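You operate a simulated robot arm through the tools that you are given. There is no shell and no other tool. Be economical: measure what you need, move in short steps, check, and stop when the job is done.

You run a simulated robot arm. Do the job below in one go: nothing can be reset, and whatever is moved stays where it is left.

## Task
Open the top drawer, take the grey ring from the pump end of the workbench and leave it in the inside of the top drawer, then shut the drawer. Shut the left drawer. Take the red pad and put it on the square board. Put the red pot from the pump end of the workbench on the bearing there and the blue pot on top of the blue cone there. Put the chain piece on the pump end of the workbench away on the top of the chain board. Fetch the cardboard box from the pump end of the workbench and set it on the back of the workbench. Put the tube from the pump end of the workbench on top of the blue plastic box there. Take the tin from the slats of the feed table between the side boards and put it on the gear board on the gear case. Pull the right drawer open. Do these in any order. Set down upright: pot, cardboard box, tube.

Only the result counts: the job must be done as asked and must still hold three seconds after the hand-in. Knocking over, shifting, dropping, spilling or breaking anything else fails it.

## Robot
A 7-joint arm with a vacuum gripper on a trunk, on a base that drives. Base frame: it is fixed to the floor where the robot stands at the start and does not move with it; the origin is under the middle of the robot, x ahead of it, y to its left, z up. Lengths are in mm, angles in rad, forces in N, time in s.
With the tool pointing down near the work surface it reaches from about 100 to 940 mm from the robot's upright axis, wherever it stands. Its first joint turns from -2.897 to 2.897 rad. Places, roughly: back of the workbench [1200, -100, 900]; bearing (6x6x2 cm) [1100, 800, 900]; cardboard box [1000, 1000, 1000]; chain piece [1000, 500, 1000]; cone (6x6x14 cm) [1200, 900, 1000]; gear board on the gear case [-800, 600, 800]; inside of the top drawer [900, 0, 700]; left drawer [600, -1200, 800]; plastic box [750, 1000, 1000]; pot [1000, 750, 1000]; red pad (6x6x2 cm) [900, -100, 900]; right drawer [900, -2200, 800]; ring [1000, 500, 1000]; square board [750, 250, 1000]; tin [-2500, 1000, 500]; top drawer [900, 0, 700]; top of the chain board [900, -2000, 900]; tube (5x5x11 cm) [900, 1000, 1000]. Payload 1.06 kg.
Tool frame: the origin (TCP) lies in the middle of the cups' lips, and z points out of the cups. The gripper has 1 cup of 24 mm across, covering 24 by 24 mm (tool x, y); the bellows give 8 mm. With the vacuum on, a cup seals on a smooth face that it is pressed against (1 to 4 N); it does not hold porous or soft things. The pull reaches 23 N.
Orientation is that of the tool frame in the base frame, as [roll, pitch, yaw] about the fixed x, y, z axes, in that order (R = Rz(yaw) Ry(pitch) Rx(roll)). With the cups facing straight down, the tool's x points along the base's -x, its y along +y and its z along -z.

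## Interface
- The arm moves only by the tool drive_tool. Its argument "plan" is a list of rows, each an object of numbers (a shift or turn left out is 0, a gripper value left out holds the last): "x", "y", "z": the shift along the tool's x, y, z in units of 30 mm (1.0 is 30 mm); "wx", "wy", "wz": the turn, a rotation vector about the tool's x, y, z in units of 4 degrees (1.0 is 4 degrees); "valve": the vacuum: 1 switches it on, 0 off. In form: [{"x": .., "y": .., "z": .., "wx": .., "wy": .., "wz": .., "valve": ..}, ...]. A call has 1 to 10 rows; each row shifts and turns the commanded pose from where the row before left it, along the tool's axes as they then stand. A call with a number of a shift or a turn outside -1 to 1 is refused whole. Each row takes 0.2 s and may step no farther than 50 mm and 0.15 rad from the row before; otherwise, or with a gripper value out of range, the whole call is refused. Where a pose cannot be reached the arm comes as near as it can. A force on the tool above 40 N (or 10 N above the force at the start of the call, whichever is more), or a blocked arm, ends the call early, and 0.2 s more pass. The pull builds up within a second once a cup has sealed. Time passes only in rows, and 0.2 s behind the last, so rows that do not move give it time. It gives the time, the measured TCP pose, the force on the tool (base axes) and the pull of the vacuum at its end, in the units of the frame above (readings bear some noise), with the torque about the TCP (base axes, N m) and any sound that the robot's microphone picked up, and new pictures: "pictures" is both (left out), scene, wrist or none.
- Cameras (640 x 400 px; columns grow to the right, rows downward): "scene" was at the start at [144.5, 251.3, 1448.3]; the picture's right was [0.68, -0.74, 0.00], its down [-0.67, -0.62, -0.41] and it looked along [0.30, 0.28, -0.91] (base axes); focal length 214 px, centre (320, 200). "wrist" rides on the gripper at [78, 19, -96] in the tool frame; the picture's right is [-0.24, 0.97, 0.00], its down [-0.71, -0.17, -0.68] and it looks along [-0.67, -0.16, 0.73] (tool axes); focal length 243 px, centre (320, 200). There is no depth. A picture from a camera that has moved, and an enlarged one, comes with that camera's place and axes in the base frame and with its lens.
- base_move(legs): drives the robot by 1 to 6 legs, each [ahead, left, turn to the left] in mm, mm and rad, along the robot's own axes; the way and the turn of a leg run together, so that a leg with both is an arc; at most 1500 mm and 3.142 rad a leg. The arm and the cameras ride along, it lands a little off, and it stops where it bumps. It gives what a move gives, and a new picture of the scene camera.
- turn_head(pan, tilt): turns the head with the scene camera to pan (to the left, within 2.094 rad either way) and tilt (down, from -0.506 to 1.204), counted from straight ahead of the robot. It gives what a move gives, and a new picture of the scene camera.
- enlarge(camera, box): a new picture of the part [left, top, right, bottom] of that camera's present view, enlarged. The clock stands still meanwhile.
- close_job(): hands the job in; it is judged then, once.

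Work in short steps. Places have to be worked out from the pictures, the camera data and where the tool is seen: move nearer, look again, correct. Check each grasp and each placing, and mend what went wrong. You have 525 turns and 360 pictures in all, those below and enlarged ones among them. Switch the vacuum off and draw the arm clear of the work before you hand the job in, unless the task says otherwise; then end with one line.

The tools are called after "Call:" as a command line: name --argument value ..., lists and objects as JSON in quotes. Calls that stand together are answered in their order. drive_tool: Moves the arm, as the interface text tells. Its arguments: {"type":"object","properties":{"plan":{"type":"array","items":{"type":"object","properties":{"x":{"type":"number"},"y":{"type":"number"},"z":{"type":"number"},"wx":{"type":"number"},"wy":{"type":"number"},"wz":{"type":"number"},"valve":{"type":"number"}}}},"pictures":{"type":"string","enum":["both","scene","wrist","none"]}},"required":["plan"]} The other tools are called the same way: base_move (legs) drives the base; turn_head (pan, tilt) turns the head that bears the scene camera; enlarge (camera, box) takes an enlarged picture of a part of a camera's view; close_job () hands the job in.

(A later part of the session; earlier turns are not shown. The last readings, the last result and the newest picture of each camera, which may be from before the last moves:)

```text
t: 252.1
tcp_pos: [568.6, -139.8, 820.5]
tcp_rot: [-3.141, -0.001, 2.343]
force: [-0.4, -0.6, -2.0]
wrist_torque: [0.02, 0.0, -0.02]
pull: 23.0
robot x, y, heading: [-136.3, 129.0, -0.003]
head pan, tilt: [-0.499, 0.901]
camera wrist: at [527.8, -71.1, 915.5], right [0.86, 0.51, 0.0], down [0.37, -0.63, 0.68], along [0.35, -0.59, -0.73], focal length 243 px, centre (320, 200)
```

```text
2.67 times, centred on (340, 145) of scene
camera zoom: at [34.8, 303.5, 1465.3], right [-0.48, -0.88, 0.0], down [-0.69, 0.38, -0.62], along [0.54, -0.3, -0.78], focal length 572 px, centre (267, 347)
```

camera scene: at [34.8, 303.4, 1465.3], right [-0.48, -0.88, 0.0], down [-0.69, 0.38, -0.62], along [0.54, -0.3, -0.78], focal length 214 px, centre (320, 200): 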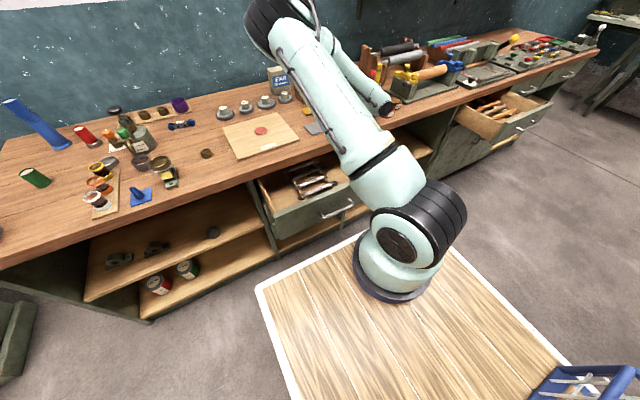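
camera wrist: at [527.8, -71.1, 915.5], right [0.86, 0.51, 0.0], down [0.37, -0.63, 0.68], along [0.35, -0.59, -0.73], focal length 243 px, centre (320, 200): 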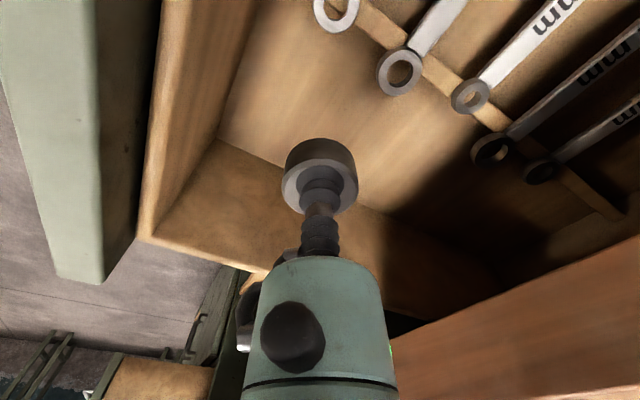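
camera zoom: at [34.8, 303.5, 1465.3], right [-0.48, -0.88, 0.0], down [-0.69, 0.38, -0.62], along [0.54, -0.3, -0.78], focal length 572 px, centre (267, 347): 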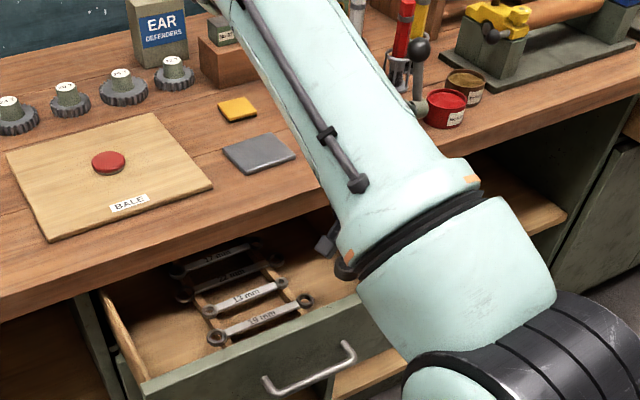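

Ring is above the empty floor. Lower on, slowly near the floor.

Call:
drive_tool --plan '[{"z": 0.8}, {"z": 0.7}, {"z": 0.4}, {"z": 0.2}]' --pictures "wrist"

```text
t: 253.1
tcp_pos: [567.7, -139.4, 756.8]
tcp_rot: [3.141, -0.002, 2.342]
force: [0.6, 0.8, -2.5]
wrist_torque: [0.03, -0.01, -0.02]
pull: 23.2
robot x, y, heading: [-133.1, 128.8, -0.005]
head pan, tilt: [-0.499, 0.901]
camera wrist: at [527.7, -70.7, 852.2], right [0.86, 0.51, 0.0], down [0.37, -0.63, 0.68], along [0.35, -0.59, -0.73], focal length 243 px, centre (320, 200)
```

wrist: 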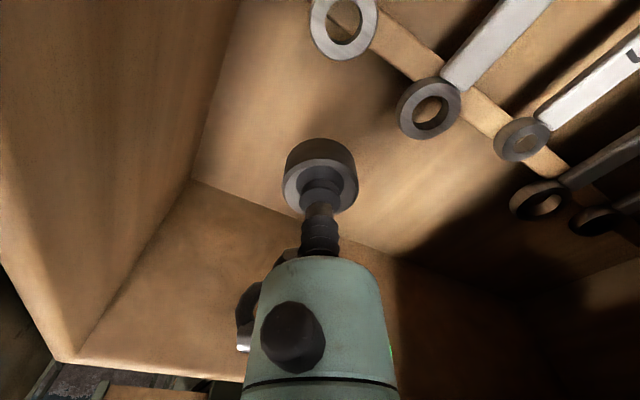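

Call:
drive_tool --plan '[{"z": 0.3}, {"z": 0.2}, {"z": 0.1}]' --pictures "none"

Call:
drive_tool --plan '[{"z": 0.1}, {"z": 0.1}]' --pictures "none"

```text
t: 253.8
tcp_pos: [567.9, -139.9, 739.5]
tcp_rot: [3.142, -0.001, 2.342]
force: [-0.2, 0.4, -1.2]
wrist_torque: [0.0, 0.01, -0.01]
pull: 22.9
robot x, y, heading: [-129.4, 130.7, -0.006]
head pan, tilt: [-0.499, 0.901]
```

```text
t: 254.4
tcp_pos: [566.4, -138.9, 734.3]
tcp_rot: [-3.141, -0.001, 2.341]
force: [-0.3, 0.0, -1.9]
wrist_torque: [0.02, -0.02, -0.02]
pull: 22.6
robot x, y, heading: [-131.7, 131.3, -0.005]
head pan, tilt: [-0.499, 0.901]
```

Call:
drive_tool --plan '[{"z": 0.1}, {"z": 0.1}]' --pictures "none"

Call:
drive_tool --plan '[{"z": 0.1}, {"z": 0.1}]' --pictures "wrist"

```text
t: 255.1
tcp_pos: [569.2, -138.9, 728.5]
tcp_rot: [3.14, 0.0, 2.339]
force: [-0.7, 0.0, -2.5]
wrist_torque: [-0.02, -0.03, 0.02]
pull: 23.1
robot x, y, heading: [-130.6, 126.5, -0.005]
head pan, tilt: [-0.499, 0.901]
```

```text
t: 255.7
tcp_pos: [568.2, -136.9, 722.4]
tcp_rot: [3.14, -0.001, 2.343]
force: [0.4, 5.5, 17.7]
wrist_torque: [-0.03, 0.01, 0.05]
pull: 22.8
robot x, y, heading: [-133.2, 129.9, -0.004]
head pan, tilt: [-0.499, 0.901]
camera wrist: at [528.2, -70.1, 817.3], right [0.86, 0.51, 0.0], down [0.37, -0.63, 0.68], along [0.35, -0.59, -0.73], focal length 243 px, centre (320, 200)
```

wrist: 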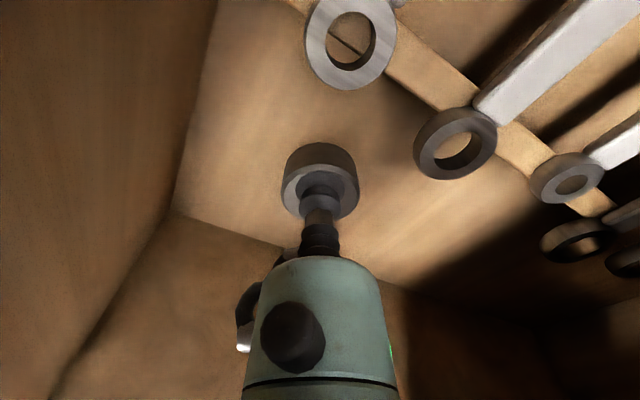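

Ring rests on the drawer floor. Release, wait and rise.

Call:
drive_tool --plan '[{"z": -0.07}, {"valve": 0}, {}, {}, {}, {"z": -0.1}, {"z": -0.5}, {"z": -1}, {"z": -1}, {"z": -1}]' --pictures "wrist"

```text
t: 257.9
tcp_pos: [566.2, -138.6, 832.4]
tcp_rot: [-3.14, -0.003, 2.341]
force: [0.2, 0.5, -0.5]
wrist_torque: [-0.01, 0.01, 0.01]
pull: 0.0
robot x, y, heading: [-129.8, 131.3, -0.01]
head pan, tilt: [-0.499, 0.901]
camera wrist: at [526.8, -70.4, 927.1], right [0.86, 0.51, 0.0], down [0.37, -0.63, 0.68], along [0.35, -0.59, -0.73], focal length 243 px, centre (320, 200)
```

wrist: 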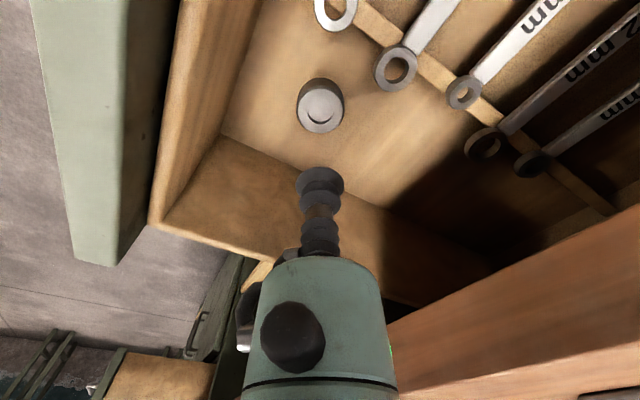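

The ring lies in the drawer. To shut it I go in front of the drawer's left part (y≈150), tilt the tool forward 60°, and push low on the face.

Call:
drive_tool --plan '[{"z": -1}, {"z": -1}, {"z": -1}, {"z": -1}, {"z": -1}, {"z": -1}, {"x": 1, "y": 0.32}, {"x": 1, "y": 0.32}, {"x": 1, "y": 0.32}, {"x": 1, "y": 0.32}]' --pictures "none"

Call:
drive_tool --plan '[{"x": 1, "y": 0.32}, {"x": 1, "y": 0.32}, {"x": 1, "y": 0.32}, {"x": 1, "y": 0.32}, {"x": 1, "y": 0.32}, {"x": 1, "y": 0.32}]' --pictures "none"

Call:
drive_tool --plan '[{"wx": -0.718, "wy": -0.696}, {"wx": -0.718, "wy": -0.696}, {"wx": -0.718, "wy": -0.696}, {"wx": -0.718, "wy": -0.696}, {"wx": -0.718, "wy": -0.696}, {"wx": -0.718, "wy": -0.696}, {"wx": -0.718, "wy": -0.696}]' --pictures "scene"

```text
t: 260.1
tcp_pos: [512.3, -27.2, 1010.1]
tcp_rot: [-3.141, 0.001, 2.34]
force: [-0.1, 0.4, -0.9]
wrist_torque: [-0.02, -0.01, 0.0]
pull: 0.0
robot x, y, heading: [-135.5, 131.8, -0.011]
head pan, tilt: [-0.499, 0.901]
```

```text
t: 261.4
tcp_pos: [428.1, 140.7, 1011.9]
tcp_rot: [-3.141, -0.001, 2.34]
force: [-0.3, 0.5, 0.4]
wrist_torque: [0.03, 0.01, 0.0]
pull: 0.1
robot x, y, heading: [-131.6, 128.6, -0.009]
head pan, tilt: [-0.499, 0.901]
```

```text
t: 263.1
tcp_pos: [428.4, 142.8, 1012.7]
tcp_rot: [2.887, 0.239, 2.311]
force: [-0.8, 0.3, -0.6]
wrist_torque: [0.0, 0.0, 0.0]
pull: 0.0
out of reach, approached as far as the arm can: row 6, 7
robot x, y, heading: [-134.6, 128.5, -0.007]
head pan, tilt: [-0.499, 0.901]
camera scene: at [34.9, 303.4, 1465.3], right [-0.48, -0.88, 0.0], down [-0.69, 0.38, -0.62], along [0.54, -0.3, -0.78], focal length 214 px, centre (320, 200)
```

scene: 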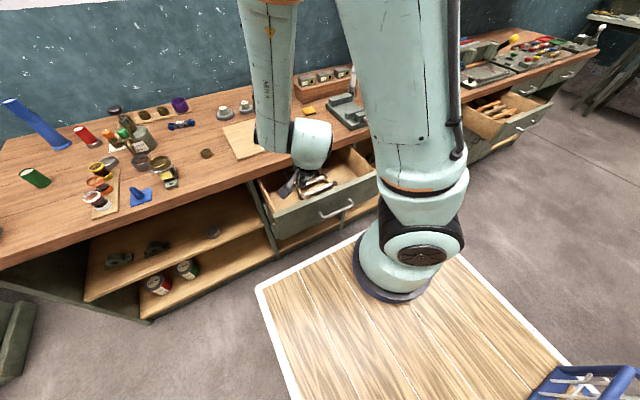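

Too folded here; back the base 120, extend the tool the same amount, then tilt.

Call:
base_move --legs '[[-120, 0, 0]]'

Call:
drive_tool --plan '[{"wx": 0.718, "wy": 0.696}, {"x": -0.696, "y": 0.718}, {"x": -0.696, "y": 0.718}, {"x": -0.696, "y": 0.718}, {"x": -0.696, "y": 0.718}, {"wx": -0.718, "wy": -0.696}, {"wx": -0.718, "wy": -0.696}, {"wx": -0.718, "wy": -0.696}, {"wx": -0.718, "wy": -0.696}, {"wx": -0.718, "wy": -0.696}]' --pictures "none"

Call:
drive_tool --plan '[{"wx": -0.718, "wy": -0.696}, {"wx": -0.718, "wy": -0.696}, {"wx": -0.718, "wy": -0.696}, {"wx": -0.718, "wy": -0.696}, {"wx": -0.718, "wy": -0.696}, {"wx": -0.718, "wy": -0.696}]' --pictures "scene"

```text
t: 264.3
tcp_pos: [308.2, 142.2, 1011.7]
tcp_rot: [2.888, 0.24, 2.311]
force: [0.0, 0.1, 0.2]
wrist_torque: [-0.02, 0.02, 0.02]
pull: 0.1
robot x, y, heading: [-256.4, 129.9, -0.002]
head pan, tilt: [-0.499, 0.901]
camera scene: at [-85.0, 304.1, 1465.3], right [-0.48, -0.88, 0.0], down [-0.69, 0.38, -0.62], along [0.54, -0.3, -0.78], focal length 214 px, centre (320, 200)
```

scene: 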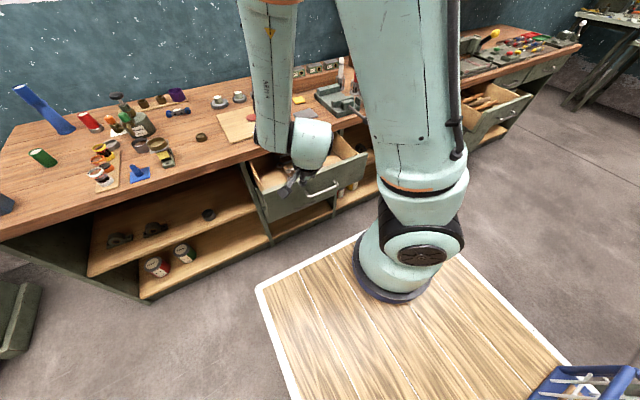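

```text
t: 266.5
tcp_pos: [424.5, 142.6, 1046.0]
tcp_rot: [2.66, 0.42, 2.237]
force: [0.2, 0.6, -1.0]
wrist_torque: [-0.01, 0.0, -0.01]
pull: 0.1
robot x, y, heading: [-250.8, 131.2, -0.009]
head pan, tilt: [-0.499, 0.901]
```

```text
t: 267.9
tcp_pos: [422.4, 143.6, 1038.0]
tcp_rot: [2.395, 0.593, 2.118]
force: [-0.8, 1.3, -1.0]
wrist_torque: [0.02, 0.0, -0.01]
pull: 0.1
out of reach, approached as far as the arm can: row 5, 6
robot x, y, heading: [-251.8, 131.7, -0.005]
head pan, tilt: [-0.499, 0.901]
camera scene: at [-84.9, 304.1, 1465.3], right [-0.48, -0.88, 0.0], down [-0.69, 0.38, -0.62], along [0.54, -0.3, -0.78], focal length 214 px, centre (320, 200)
```

scene: 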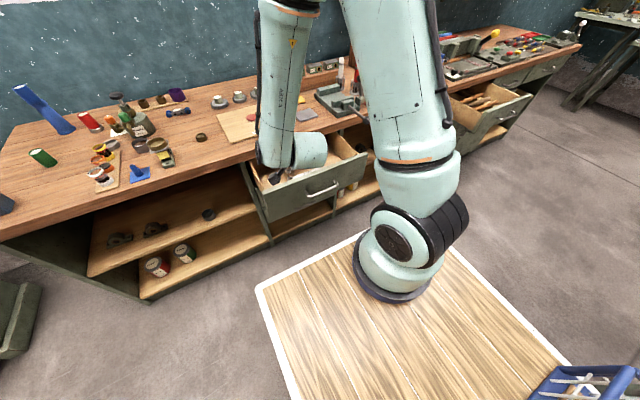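

Tilted ~52° forward. Lower in front of the drawer face to z≈735.

Call:
drive_tool --plan '[{"x": 0.559, "y": -0.563, "z": 0.608}, {"x": 0.559, "y": -0.563, "z": 0.608}, {"x": 0.559, "y": -0.563, "z": 0.608}, {"x": 0.559, "y": -0.563, "z": 0.608}, {"x": 0.559, "y": -0.563, "z": 0.608}]' --pictures "none"

Call:
drive_tool --plan '[{"x": 0.559, "y": -0.563, "z": 0.608}, {"x": 0.559, "y": -0.563, "z": 0.608}, {"x": 0.559, "y": -0.563, "z": 0.608}, {"x": 0.559, "y": -0.563, "z": 0.608}, {"x": 0.559, "y": -0.563, "z": 0.608}]' --pictures "both"

```text
t: 269.1
tcp_pos: [421.8, 143.4, 887.8]
tcp_rot: [2.393, 0.592, 2.119]
force: [-0.4, 0.2, 0.1]
wrist_torque: [0.04, 0.0, 0.0]
pull: 0.0
robot x, y, heading: [-252.5, 127.4, -0.008]
head pan, tilt: [-0.499, 0.901]
```

```text
t: 270.3
tcp_pos: [421.7, 144.5, 737.3]
tcp_rot: [2.394, 0.592, 2.118]
force: [0.4, 0.0, 1.1]
wrist_torque: [0.03, 0.0, -0.01]
pull: 0.0
robot x, y, heading: [-255.8, 129.2, -0.008]
head pan, tilt: [-0.499, 0.901]
camera scene: at [-85.0, 304.1, 1465.3], right [-0.48, -0.88, 0.0], down [-0.69, 0.38, -0.62], along [0.54, -0.3, -0.78], focal length 214 px, centre (320, 200)
camera wrist: at [321.2, 212.0, 761.0], right [0.52, 0.52, 0.68], down [-0.31, -0.63, 0.72], along [0.8, -0.58, -0.16], focal length 243 px, centre (320, 200)
```

scene: 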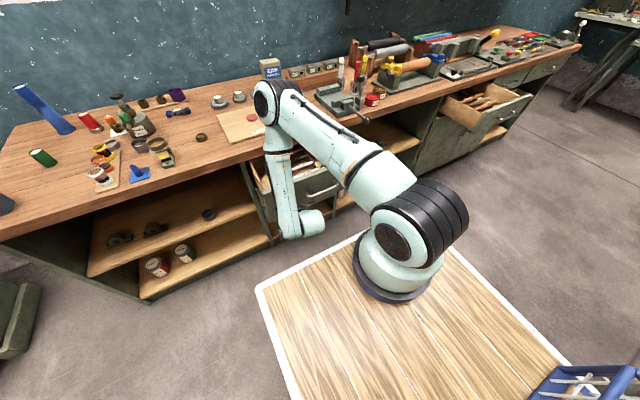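
wrist: 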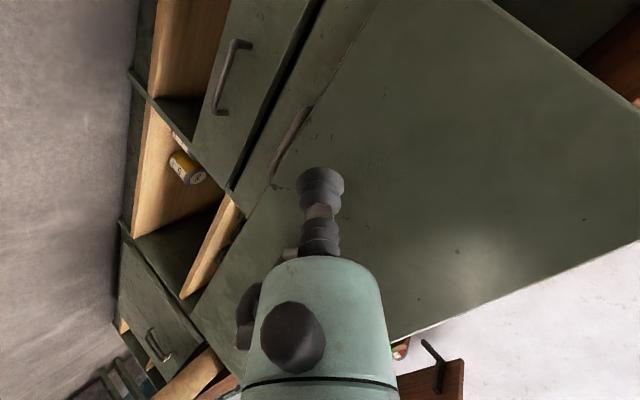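

Now push the drawer in along +x.

Call:
drive_tool --plan '[{"x": -0.43, "y": 0.43, "z": 0.79}, {"x": -0.22, "y": 0.22, "z": 0.4}, {"x": -0.22, "y": 0.22, "z": 0.4}, {"x": -0.22, "y": 0.22, "z": 0.4}, {"x": -0.22, "y": 0.22, "z": 0.4}, {"x": -0.3, "y": 0.3, "z": 0.55}, {"x": -0.3, "y": 0.3, "z": 0.55}]' --pictures "wrist"

```text
t: 271.9
tcp_pos: [554.6, 145.1, 738.4]
tcp_rot: [2.396, 0.594, 2.118]
force: [1.0, -0.9, 0.0]
wrist_torque: [0.03, 0.0, 0.01]
pull: 0.1
robot x, y, heading: [-252.0, 130.4, -0.004]
head pan, tilt: [-0.499, 0.901]
camera wrist: at [453.3, 212.5, 762.1], right [0.52, 0.52, 0.68], down [-0.31, -0.63, 0.72], along [0.8, -0.58, -0.16], focal length 243 px, centre (320, 200)
```

wrist: 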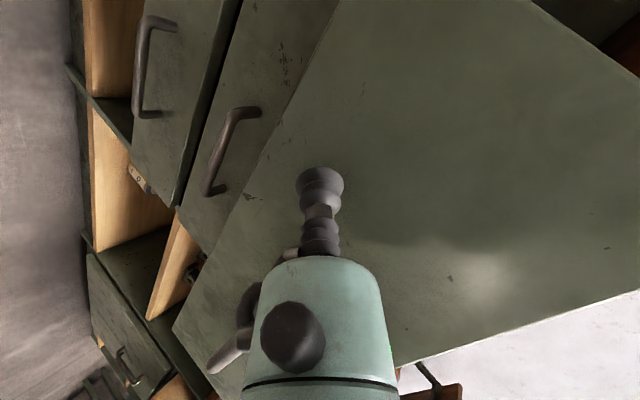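

It moves with little force. Continue pushing.

Call:
drive_tool --plan '[{"x": -0.25, "y": 0.25, "z": 0.46}, {"x": -0.25, "y": 0.25, "z": 0.46}, {"x": -0.25, "y": 0.25, "z": 0.46}, {"x": -0.25, "y": 0.25, "z": 0.46}, {"x": -0.25, "y": 0.25, "z": 0.46}, {"x": -0.25, "y": 0.25, "z": 0.46}]' --pictures "wrist"

```text
t: 273.3
tcp_pos: [659.8, 144.6, 737.1]
tcp_rot: [2.394, 0.595, 2.118]
force: [-0.4, -0.3, -0.7]
wrist_torque: [0.06, 0.0, -0.04]
pull: 0.1
robot x, y, heading: [-254.3, 129.5, -0.005]
head pan, tilt: [-0.499, 0.901]
camera wrist: at [558.0, 212.5, 761.8], right [0.52, 0.52, 0.68], down [-0.31, -0.63, 0.72], along [0.8, -0.58, -0.16], focal length 243 px, centre (320, 200)
```

wrist: 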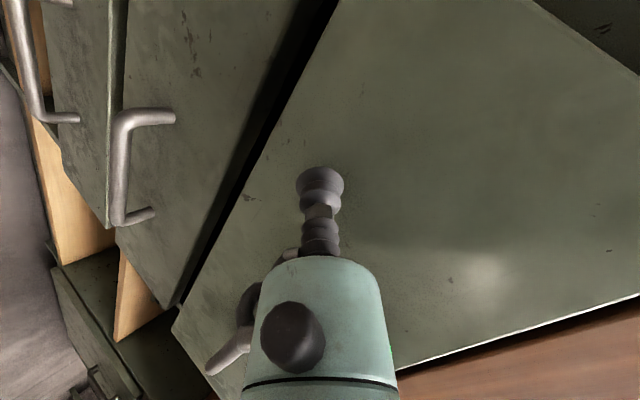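

Call:
drive_tool --plan '[{"x": -0.12, "y": 0.12, "z": 0.22}, {"x": -0.12, "y": 0.12, "z": 0.22}, {"x": -0.12, "y": 0.12, "z": 0.22}, {"x": -0.12, "y": 0.12, "z": 0.22}]' --pictures "none"

```text
t: 274.2
tcp_pos: [680.1, 145.1, 733.6]
tcp_rot: [2.409, 0.585, 2.125]
force: [-15.7, -1.4, 2.6]
wrist_torque: [0.04, -0.24, 0.0]
pull: 0.0
robot x, y, heading: [-254.1, 128.2, -0.003]
head pan, tilt: [-0.499, 0.901]
stopped in row 4: the force on the tool passed its limit at 50 N (the readings are from after the stop); the commanded pose is now the measured one
```

Stopped hard at the closed position (cup rim ≈ 690). Back off and look.

Call:
drive_tool --plan '[{"x": 0.43, "y": -0.43, "z": -0.79}, {"x": 0.43, "y": -0.43, "z": -0.79}, {"x": 0.43, "y": -0.43, "z": -0.79}, {"x": 0.43, "y": -0.43, "z": -0.79}, {"x": 0.43, "y": -0.43, "z": -0.79}, {"x": 0.43, "y": -0.43, "z": -0.79}, {"x": 0.43, "y": -0.43, "z": -0.79}, {"x": 0.43, "y": -0.43, "z": -0.79}]' --pictures "both"

Call:
enlarge --camera "scene" --box '[220, 140, 400, 250]'

```text
t: 276.0
tcp_pos: [444.9, 145.1, 735.4]
tcp_rot: [2.404, 0.586, 2.123]
force: [-0.6, 0.0, -0.2]
wrist_torque: [0.02, 0.01, -0.03]
pull: 0.0
robot x, y, heading: [-253.0, 127.3, -0.013]
head pan, tilt: [-0.499, 0.901]
camera scene: at [-85.1, 304.0, 1465.3], right [-0.48, -0.88, 0.0], down [-0.69, 0.38, -0.62], along [0.54, -0.3, -0.78], focal length 214 px, centre (320, 200)
camera wrist: at [343.6, 213.0, 761.3], right [0.53, 0.52, 0.67], down [-0.3, -0.63, 0.72], along [0.79, -0.58, -0.17], focal length 243 px, centre (320, 200)
```

scene: 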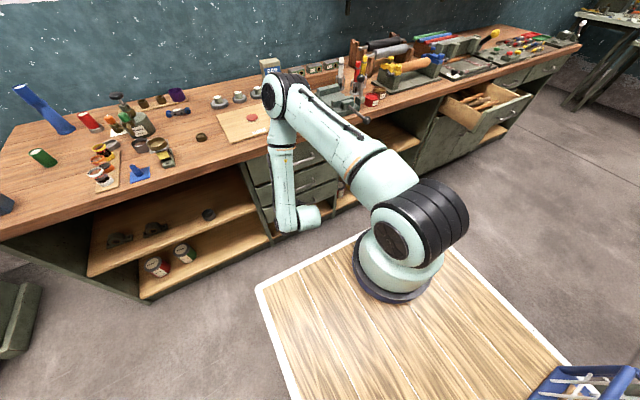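
wrist: 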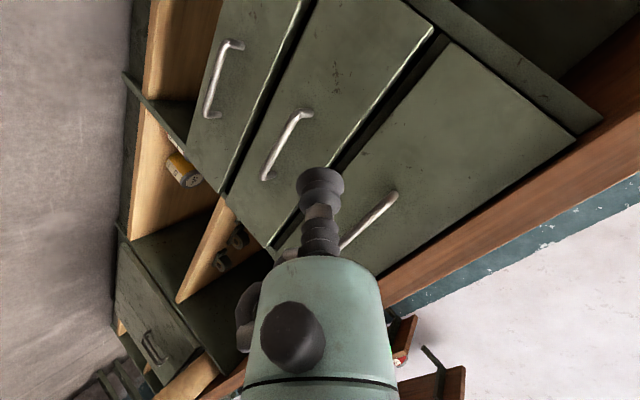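

```text
3.56 times, centred on (310, 195) of scene
camera zoom: at [-85.1, 304.0, 1465.3], right [-0.48, -0.88, 0.0], down [-0.69, 0.38, -0.62], along [0.54, -0.3, -0.78], focal length 763 px, centre (356, 218)
```

zoom: 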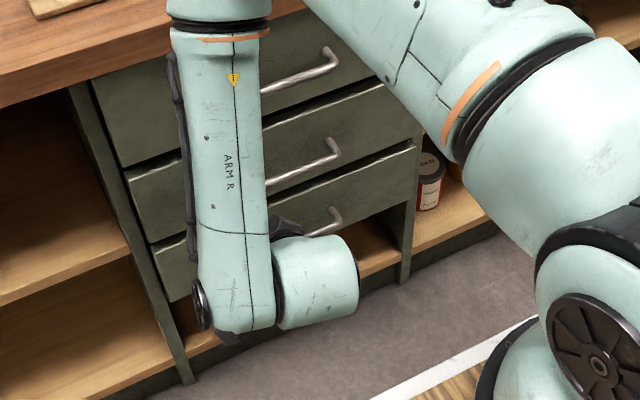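

Top drawer is shut. Next the left drawer: I drive right 600 along the aisle and look.

Call:
base_move --legs '[[0, -600, 0]]'

Call:
turn_head --pan -0.8 --tilt 0.75

```text
t: 279.4
tcp_pos: [438.9, -444.9, 735.8]
tcp_rot: [2.406, 0.587, 2.12]
force: [0.6, 0.2, -0.5]
wrist_torque: [-0.02, 0.04, 0.04]
pull: 0.0
robot x, y, heading: [-257.7, -458.8, -0.01]
head pan, tilt: [-0.499, 0.901]
camera scene: at [-88.9, -284.2, 1465.3], right [-0.49, -0.87, 0.0], down [-0.68, 0.38, -0.62], along [0.54, -0.3, -0.78], focal length 214 px, centre (320, 200)
```

scene: 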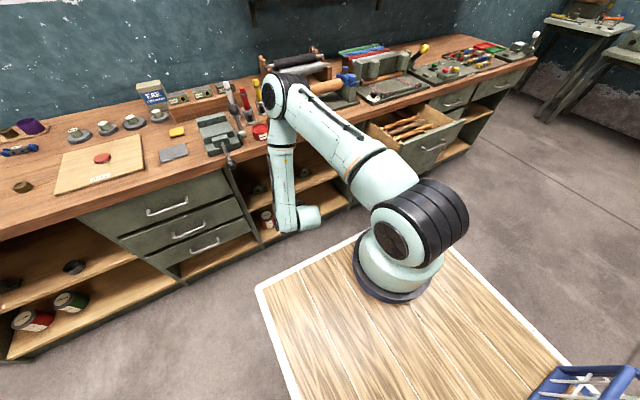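

```text
t: 280.2
tcp_pos: [439.6, -446.4, 736.2]
tcp_rot: [2.405, 0.587, 2.122]
force: [-0.1, 0.0, 0.5]
wrist_torque: [0.01, 0.02, 0.0]
pull: 0.1
robot x, y, heading: [-258.0, -455.7, -0.012]
head pan, tilt: [-0.799, 0.75]
camera scene: at [-97.6, -307.4, 1477.2], right [-0.72, -0.69, 0.0], down [-0.47, 0.49, -0.73], along [0.5, -0.53, -0.68], focal length 214 px, centre (320, 200)
```

scene: 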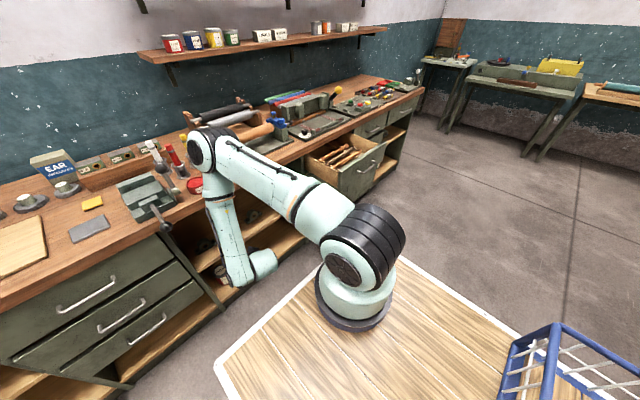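

Call:
enlarge --camera "scene" --box '[270, 70, 430, 220]'

```text
2.67 times, centred on (350, 145) of scene
camera zoom: at [-97.6, -307.4, 1477.2], right [-0.72, -0.69, 0.0], down [-0.47, 0.49, -0.73], along [0.5, -0.53, -0.68], focal length 572 px, centre (240, 347)
```

zoom: 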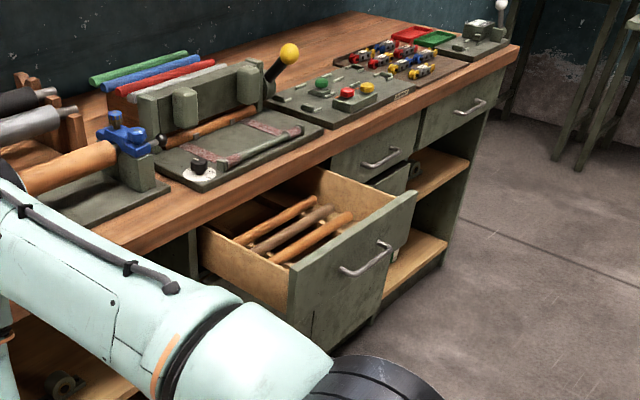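

The left drawer's front is near x≈445, y≈−1035…−1440, handle near y −1240. I move right 450 (and back 30) and view it with the wrist camera.

Call:
base_move --legs '[[-30, -450, 0]]'

Call:
drive_tool --plan '[{"z": 0}]' --pictures "wrist"

```text
t: 282.9
tcp_pos: [405.6, -897.4, 735.1]
tcp_rot: [2.404, 0.587, 2.118]
force: [-0.3, 0.3, -0.9]
wrist_torque: [-0.02, -0.01, 0.02]
pull: 0.1
robot x, y, heading: [-293.5, -909.4, -0.008]
head pan, tilt: [-0.799, 0.75]
camera scene: at [-131.8, -757.1, 1477.2], right [-0.73, -0.69, 0.0], down [-0.47, 0.49, -0.73], along [0.5, -0.53, -0.68], focal length 214 px, centre (320, 200)
```

scene: 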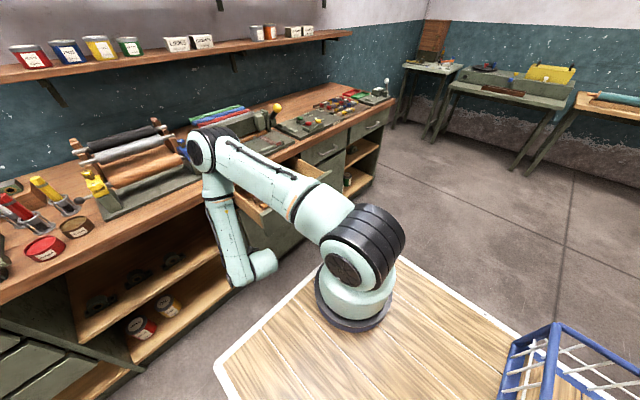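

```text
t: 283.3
tcp_pos: [405.7, -896.1, 735.5]
tcp_rot: [2.404, 0.588, 2.118]
force: [0.3, -0.1, -0.3]
wrist_torque: [0.0, -0.03, 0.01]
pull: 0.0
robot x, y, heading: [-291.9, -905.2, -0.012]
head pan, tilt: [-0.799, 0.75]
camera wrist: at [305.5, -827.5, 761.2], right [0.53, 0.52, 0.67], down [-0.31, -0.62, 0.72], along [0.79, -0.59, -0.17], focal length 243 px, centre (320, 200)
```

wrist: 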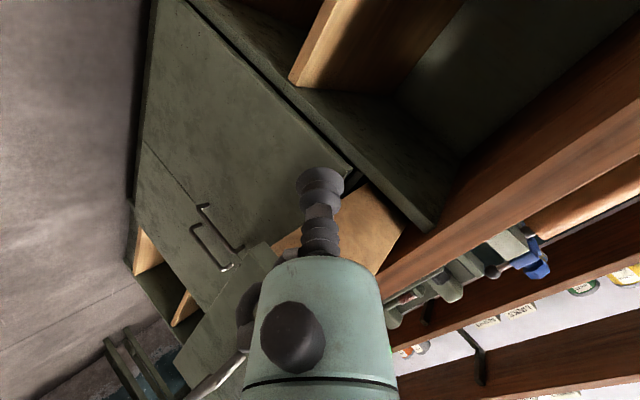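

Call:
enlarge --camera "wrist" --box '[130, 170, 430, 400]'

```text
1.74 times, centred on (280, 285) of wrist
camera zoom: at [305.5, -827.5, 761.2], right [0.53, 0.52, 0.67], down [-0.31, -0.62, 0.72], along [0.79, -0.59, -0.17], focal length 422 px, centre (390, 52)
```

zoom: 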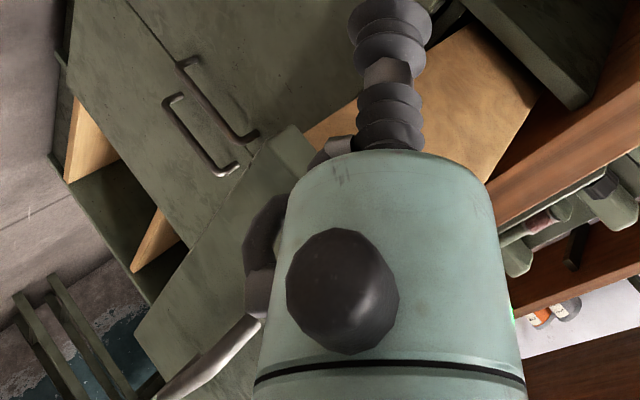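

Front panel bottom is z≈713 at x≈461. I raise the tool 15 mm and move right 195 to be in front of the panel's left part.

Call:
drive_tool --plan '[{"x": -0.28, "y": 0.28, "z": -0.3}]' --pictures "none"

Call:
base_move --legs '[[0, -190, 0]]'

Call:
drive_tool --plan '[{"z": 0}]' --pictures "wrist"

```text
t: 283.7
tcp_pos: [406.0, -896.2, 750.6]
tcp_rot: [2.405, 0.587, 2.121]
force: [-0.5, 0.1, 0.1]
wrist_torque: [0.01, 0.02, -0.02]
pull: 0.0
robot x, y, heading: [-289.7, -907.7, -0.016]
head pan, tilt: [-0.799, 0.75]
```

```text
t: 285.2
tcp_pos: [403.5, -1088.3, 751.7]
tcp_rot: [2.406, 0.587, 2.117]
force: [-0.5, -0.4, 0.3]
wrist_torque: [0.01, 0.0, 0.01]
pull: 0.1
robot x, y, heading: [-295.0, -1097.3, -0.013]
head pan, tilt: [-0.799, 0.75]
camera scene: at [-134.0, -948.7, 1477.2], right [-0.73, -0.69, 0.0], down [-0.47, 0.49, -0.73], along [0.5, -0.53, -0.68], focal length 214 px, centre (320, 200)
```

scene: 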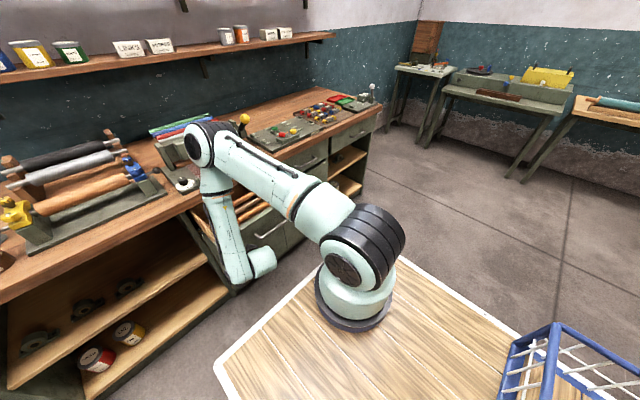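

```text
t: 285.6
tcp_pos: [404.8, -1087.7, 749.3]
tcp_rot: [2.406, 0.586, 2.118]
force: [0.4, -0.1, -0.3]
wrist_torque: [0.0, 0.0, 0.0]
pull: 0.0
robot x, y, heading: [-297.0, -1097.0, -0.014]
head pan, tilt: [-0.799, 0.75]
camera wrist: at [303.9, -1019.0, 776.2], right [0.53, 0.52, 0.67], down [-0.31, -0.62, 0.72], along [0.79, -0.59, -0.17], focal length 243 px, centre (320, 200)
```

wrist: 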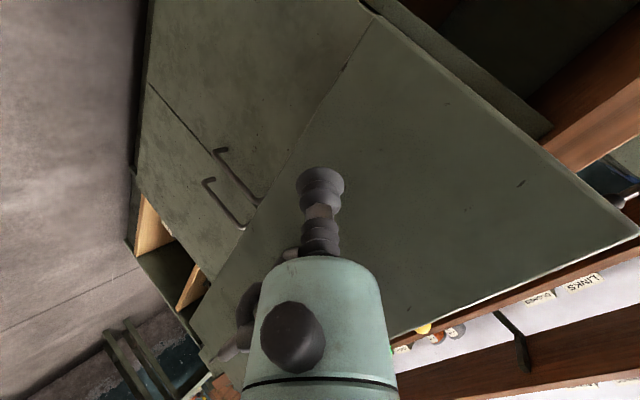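

The cup faces the panel. Push in with the arm.

Call:
drive_tool --plan '[{"x": -0.43, "y": 0.43, "z": 0.79}, {"x": -0.22, "y": 0.22, "z": 0.4}, {"x": -0.22, "y": 0.22, "z": 0.4}, {"x": -0.22, "y": 0.22, "z": 0.4}, {"x": -0.22, "y": 0.22, "z": 0.4}, {"x": -0.22, "y": 0.22, "z": 0.4}, {"x": -0.22, "y": 0.22, "z": 0.4}, {"x": -0.22, "y": 0.22, "z": 0.4}, {"x": -0.22, "y": 0.22, "z": 0.4}]' --pictures "wrist"

```text
t: 287.6
tcp_pos: [555.9, -1088.6, 750.2]
tcp_rot: [2.405, 0.586, 2.119]
force: [0.6, 0.0, 0.1]
wrist_torque: [-0.02, -0.04, -0.04]
pull: 0.2
robot x, y, heading: [-293.5, -1093.8, -0.013]
head pan, tilt: [-0.799, 0.75]
camera wrist: at [455.7, -1019.7, 775.2], right [0.53, 0.52, 0.67], down [-0.31, -0.62, 0.72], along [0.79, -0.59, -0.17], focal length 243 px, centre (320, 200)
```

wrist: 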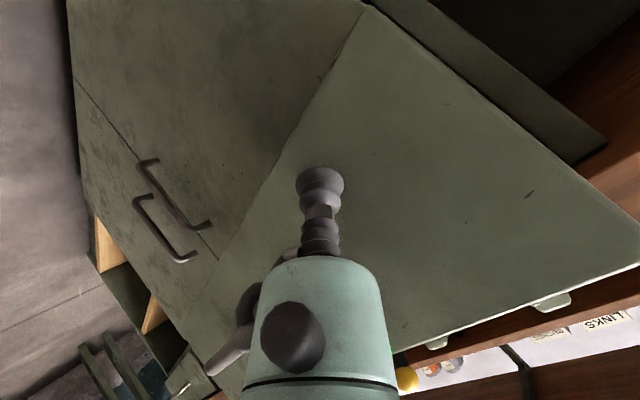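

Call:
drive_tool --plan '[{"x": -0.22, "y": 0.22, "z": 0.4}, {"x": -0.22, "y": 0.22, "z": 0.4}, {"x": -0.22, "y": 0.22, "z": 0.4}, {"x": -0.22, "y": 0.22, "z": 0.4}, {"x": -0.22, "y": 0.22, "z": 0.4}, {"x": -0.22, "y": 0.22, "z": 0.4}, {"x": -0.22, "y": 0.22, "z": 0.4}]' --pictures "wrist"

```text
t: 289.2
tcp_pos: [662.4, -1089.7, 750.6]
tcp_rot: [2.404, 0.587, 2.119]
force: [-0.5, 0.0, 0.2]
wrist_torque: [0.01, 0.01, -0.04]
pull: 0.0
robot x, y, heading: [-293.5, -1100.4, -0.01]
head pan, tilt: [-0.799, 0.75]
camera wrist: at [562.2, -1020.6, 775.0], right [0.53, 0.52, 0.67], down [-0.31, -0.62, 0.72], along [0.79, -0.59, -0.17], focal length 243 px, centre (320, 200)
```

wrist: 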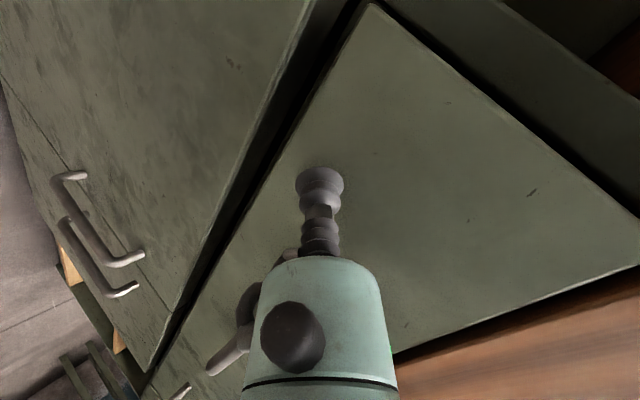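

Call:
drive_tool --plan '[{"x": -0.12, "y": 0.12, "z": 0.22}, {"x": -0.12, "y": 0.12, "z": 0.22}, {"x": -0.12, "y": 0.12, "z": 0.22}, {"x": -0.12, "y": 0.12, "z": 0.22}, {"x": -0.12, "y": 0.12, "z": 0.22}]' --pictures "wrist"

```text
t: 290.1
tcp_pos: [679.1, -1089.3, 744.6]
tcp_rot: [2.42, 0.576, 2.124]
force: [-17.5, -1.3, 1.6]
wrist_torque: [0.09, -0.26, 0.02]
pull: 0.1
robot x, y, heading: [-292.7, -1099.1, -0.009]
head pan, tilt: [-0.799, 0.75]
stopped in row 4: the force on the tool passed its limit at 51 N (the readings are from after the stop); the commanded pose is now the measured one
camera wrist: at [579.8, -1020.4, 771.7], right [0.54, 0.51, 0.67], down [-0.3, -0.63, 0.72], along [0.79, -0.59, -0.18], focal length 243 px, centre (320, 200)
```

wrist: 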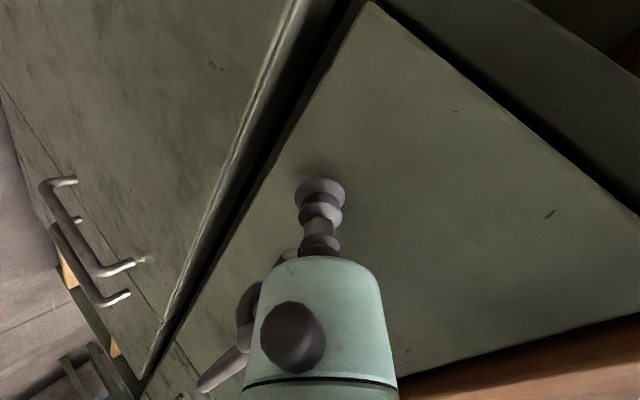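

Left drawer is shut (hard stop, same depth). I back off, then pitch the tool on to horizontal for the right drawer.

Call:
drive_tool --plan '[{"x": 0.43, "y": -0.43, "z": -0.79}, {"x": 0.43, "y": -0.43, "z": -0.79}, {"x": 0.43, "y": -0.43, "z": -0.79}, {"x": 0.43, "y": -0.43, "z": -0.79}, {"x": 0.43, "y": -0.43, "z": -0.79}, {"x": 0.43, "y": -0.43, "z": -0.79}]' --pictures "wrist"

Call:
drive_tool --plan '[{"wx": -0.71, "wy": -0.7}, {"wx": -0.71, "wy": -0.7}, {"wx": -0.71, "wy": -0.7}, {"wx": -0.71, "wy": -0.7}, {"wx": -0.71, "wy": -0.7}, {"wx": -0.71, "wy": -0.7}, {"wx": -0.71, "wy": -0.7}, {"wx": -0.71, "wy": -0.7}, {"wx": -0.71, "wy": -0.7}]' --pictures "scene"

```text
t: 291.5
tcp_pos: [501.3, -1087.5, 749.5]
tcp_rot: [2.415, 0.58, 2.12]
force: [0.0, 0.5, 0.6]
wrist_torque: [0.02, 0.01, -0.02]
pull: 0.1
robot x, y, heading: [-298.1, -1097.7, -0.013]
head pan, tilt: [-0.799, 0.75]
camera wrist: at [401.8, -1019.1, 776.2], right [0.54, 0.51, 0.67], down [-0.3, -0.62, 0.72], along [0.79, -0.59, -0.18], focal length 243 px, centre (320, 200)
```

wrist: 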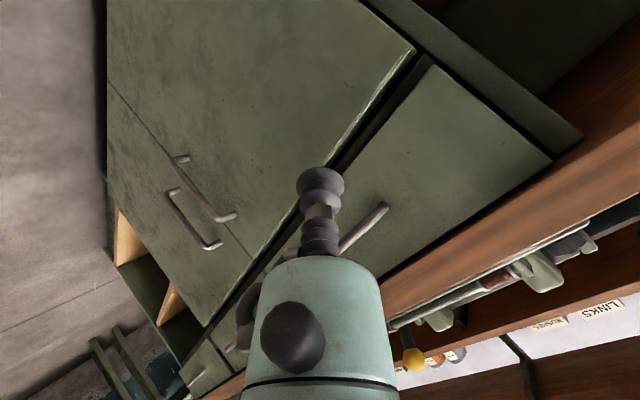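

```text
t: 293.5
tcp_pos: [501.1, -1087.5, 749.7]
tcp_rot: [1.639, 0.777, 1.619]
force: [-0.9, 0.5, -0.7]
wrist_torque: [-0.02, -0.03, -0.02]
pull: 0.0
robot x, y, heading: [-294.7, -1100.7, -0.011]
head pan, tilt: [-0.799, 0.75]
camera scene: at [-134.3, -948.7, 1477.2], right [-0.73, -0.69, 0.0], down [-0.47, 0.49, -0.73], along [0.5, -0.53, -0.68], focal length 214 px, centre (320, 200)
```

scene: 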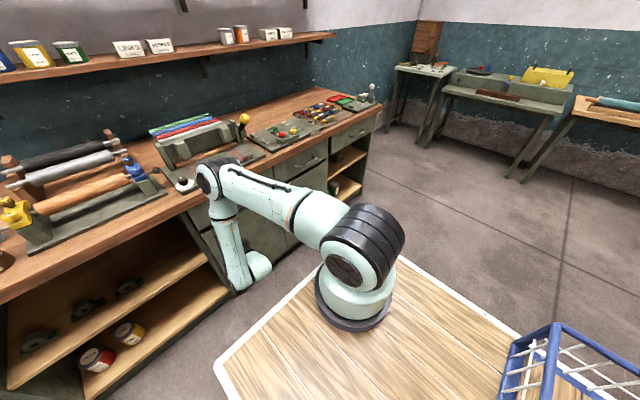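

Tool is horizontal in this posture. I drive right 800 toward the right drawer and look.

Call:
drive_tool --plan '[{"wx": -0.5, "wy": -0.49}]' --pictures "none"

Call:
base_move --legs '[[0, -800, 0]]'

Call:
enlarge --camera "scene" --box '[130, 40, 430, 240]'

Call:
drive_tool --plan '[{"z": 0}]' --pictures "wrist"

```text
t: 293.9
tcp_pos: [501.9, -1087.7, 748.2]
tcp_rot: [1.57, 0.778, 1.571]
force: [-1.3, -0.3, 0.1]
wrist_torque: [0.01, 0.02, 0.04]
pull: 0.0
robot x, y, heading: [-294.6, -1099.9, -0.014]
head pan, tilt: [-0.799, 0.75]
```

```text
t: 298.1
tcp_pos: [493.9, -1881.3, 748.4]
tcp_rot: [1.573, 0.777, 1.575]
force: [-0.9, -0.4, -0.3]
wrist_torque: [-0.01, 0.01, 0.02]
pull: 0.1
robot x, y, heading: [-300.4, -1893.5, -0.016]
head pan, tilt: [-0.799, 0.75]
camera scene: at [-143.0, -1744.6, 1477.2], right [-0.72, -0.69, 0.0], down [-0.47, 0.49, -0.73], along [0.51, -0.53, -0.68], focal length 214 px, centre (320, 200)
```

scene: 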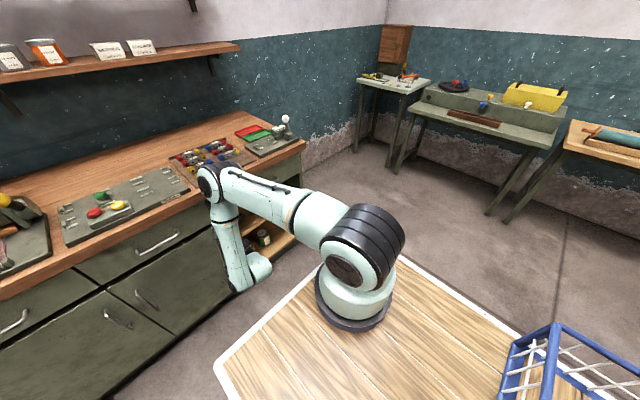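

```text
2.00 times, centred on (280, 140) of scene
camera zoom: at [-143.0, -1744.6, 1477.2], right [-0.72, -0.69, 0.0], down [-0.47, 0.49, -0.73], along [0.51, -0.53, -0.68], focal length 429 px, centre (400, 320)
```

zoom: 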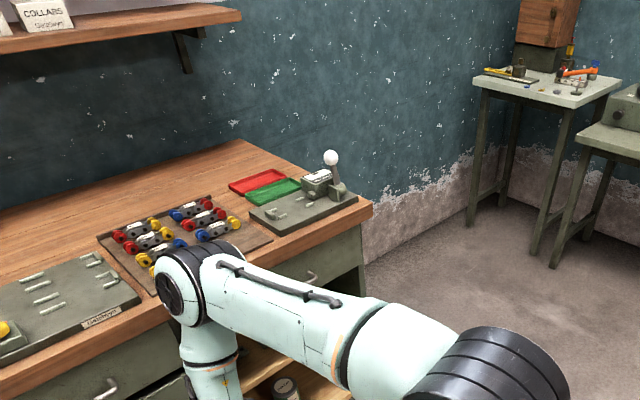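

```text
t: 298.5
tcp_pos: [494.1, -1881.0, 749.4]
tcp_rot: [1.572, 0.777, 1.574]
force: [-0.1, 0.4, 0.8]
wrist_torque: [0.0, -0.01, 0.02]
pull: 0.2
robot x, y, heading: [-301.9, -1895.5, -0.01]
head pan, tilt: [-0.799, 0.75]
camera wrist: at [398.6, -1813.1, 707.0], right [0.0, 0.51, 0.86], down [-0.68, -0.63, 0.38], along [0.73, -0.58, 0.35], focal length 243 px, centre (320, 200)
```

wrist: 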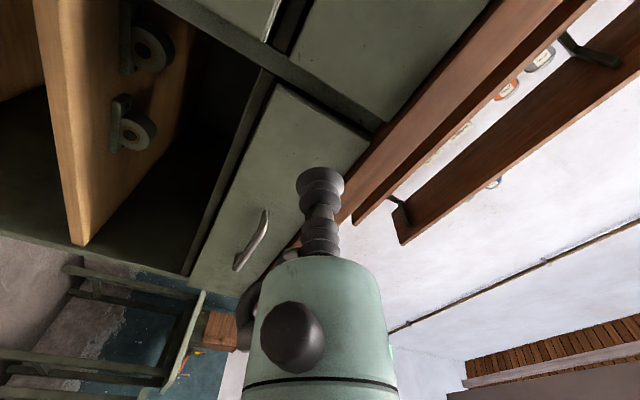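

Right drawer: panel y −1922…, handle −2078…−2235, z≈778. I go to suction point (y −2000, z 760): base right 119 and ahead 150.

Call:
drive_tool --plan '[{"x": -0.25, "y": 0.25}]' --pictures "none"

Call:
base_move --legs '[[0, -119, 0.012], [150, 0, 0]]'

Call:
drive_tool --plan '[{"z": 0}]' --pictures "wrist"

```text
t: 298.9
tcp_pos: [494.2, -1882.4, 759.4]
tcp_rot: [1.573, 0.778, 1.575]
force: [0.3, -0.3, 0.2]
wrist_torque: [-0.01, 0.01, 0.02]
pull: 0.1
robot x, y, heading: [-303.9, -1896.8, -0.012]
head pan, tilt: [-0.799, 0.75]
```

```text
t: 301.1
tcp_pos: [645.4, -1990.3, 760.1]
tcp_rot: [1.575, 0.778, 1.586]
force: [-0.4, -0.4, 0.2]
wrist_torque: [0.03, 0.03, -0.03]
pull: 0.1
robot x, y, heading: [-150.8, -2017.2, 0.005]
head pan, tilt: [-0.799, 0.75]
camera scene: at [7.3, -1860.6, 1477.2], right [-0.71, -0.7, 0.0], down [-0.48, 0.49, -0.73], along [0.51, -0.52, -0.68], focal length 214 px, centre (320, 200)
```

scene: 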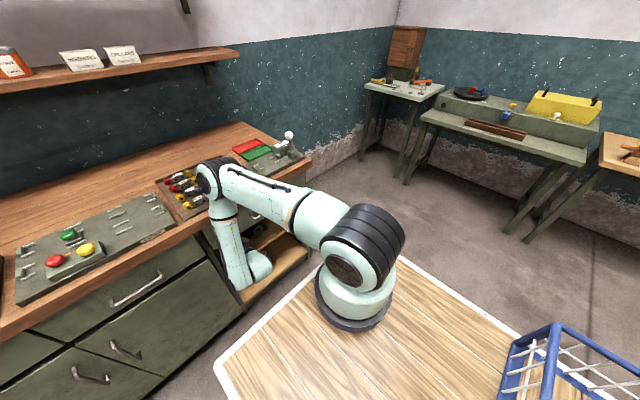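

```text
t: 301.5
tcp_pos: [645.8, -1990.1, 760.2]
tcp_rot: [1.573, 0.776, 1.587]
force: [0.0, -0.2, 0.5]
wrist_torque: [0.02, 0.01, -0.01]
pull: 0.1
robot x, y, heading: [-150.9, -2012.5, 0.005]
head pan, tilt: [-0.799, 0.75]
camera wrist: at [549.7, -1923.1, 717.5], right [-0.01, 0.51, 0.86], down [-0.68, -0.64, 0.38], along [0.74, -0.58, 0.35], focal length 243 px, centre (320, 200)
```

wrist: 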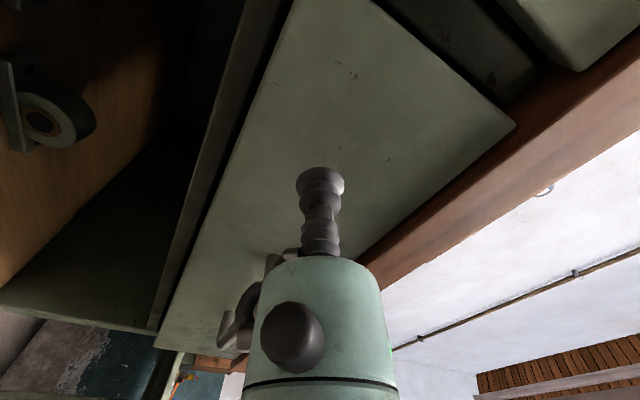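

Advance slowly with vacuum onto the face (expected x≈690).

Call:
drive_tool --plan '[{"z": 0.5, "valve": 1}, {"z": 0.4}, {"z": 0.2}, {"z": 0.15}, {"z": 0.1}, {"z": 0.1}]' --pictures "none"

```text
t: 302.9
tcp_pos: [687.6, -1989.8, 759.5]
tcp_rot: [1.573, 0.78, 1.59]
force: [-24.7, -0.9, -0.4]
wrist_torque: [-0.12, 0.04, -0.17]
pull: 22.6
robot x, y, heading: [-151.7, -2013.4, 0.001]
head pan, tilt: [-0.799, 0.75]
```

Sealed. Pull with the arm.

Call:
drive_tool --plan '[{"z": -0.1}, {"z": -0.2}, {"z": -0.3}, {"z": -0.4}, {"z": -0.5}, {"z": -0.6}, {"z": -0.6}, {"z": -0.6}, {"z": -0.6}, {"z": -0.6}]' --pictures "wrist"

```text
t: 305.1
tcp_pos: [554.1, -1992.1, 757.8]
tcp_rot: [1.575, 0.779, 1.588]
force: [0.0, 4.2, -2.4]
wrist_torque: [-0.11, -0.01, -0.01]
pull: 22.5
robot x, y, heading: [-151.6, -2011.1, 0.001]
head pan, tilt: [-0.799, 0.75]
camera wrist: at [457.6, -1925.2, 716.6], right [-0.01, 0.51, 0.86], down [-0.67, -0.63, 0.38], along [0.74, -0.58, 0.35], focal length 243 px, centre (320, 200)
```

wrist: 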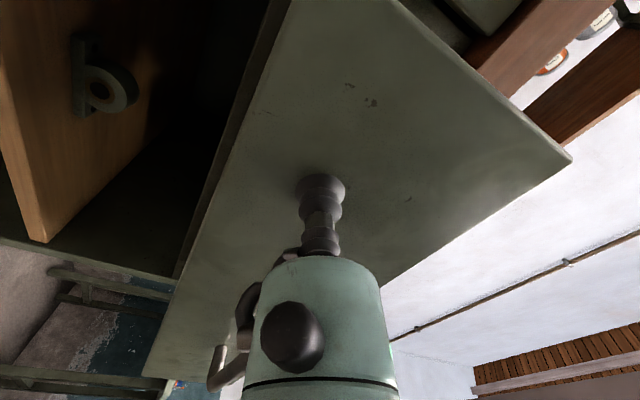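

Opening. Pull further by backing the base 110 mm.

Call:
base_move --legs '[[-110, 0, 0]]'

Call:
drive_tool --plan '[{"z": -0.3}]' --pictures "wrist"

```text
t: 306.3
tcp_pos: [443.2, -1993.1, 757.4]
tcp_rot: [1.573, 0.777, 1.586]
force: [0.2, 4.2, -7.0]
wrist_torque: [-0.01, -0.02, -0.05]
pull: 23.0
robot x, y, heading: [-261.6, -2013.4, 0.008]
head pan, tilt: [-0.799, 0.75]
camera scene: at [-103.3, -1860.8, 1477.2], right [-0.71, -0.7, 0.0], down [-0.48, 0.49, -0.73], along [0.51, -0.52, -0.68], focal length 214 px, centre (320, 200)
```

scene: 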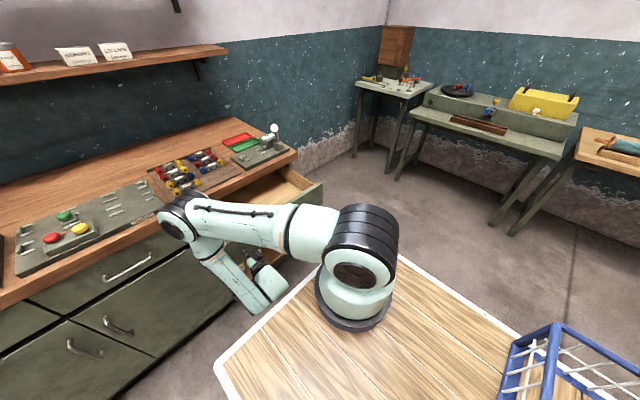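

```text
t: 306.7
tcp_pos: [435.0, -1991.6, 758.8]
tcp_rot: [1.574, 0.777, 1.588]
force: [-0.4, 1.7, -6.4]
wrist_torque: [-0.15, 0.0, -0.03]
pull: 23.5
robot x, y, heading: [-261.3, -2013.4, -0.003]
head pan, tilt: [-0.799, 0.75]
camera wrist: at [338.0, -1925.1, 716.7], right [-0.01, 0.51, 0.86], down [-0.67, -0.64, 0.38], along [0.74, -0.58, 0.35], focal length 243 px, centre (320, 200)
```

wrist: 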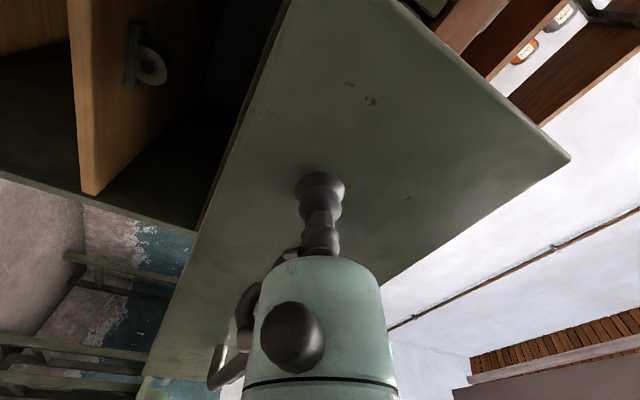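

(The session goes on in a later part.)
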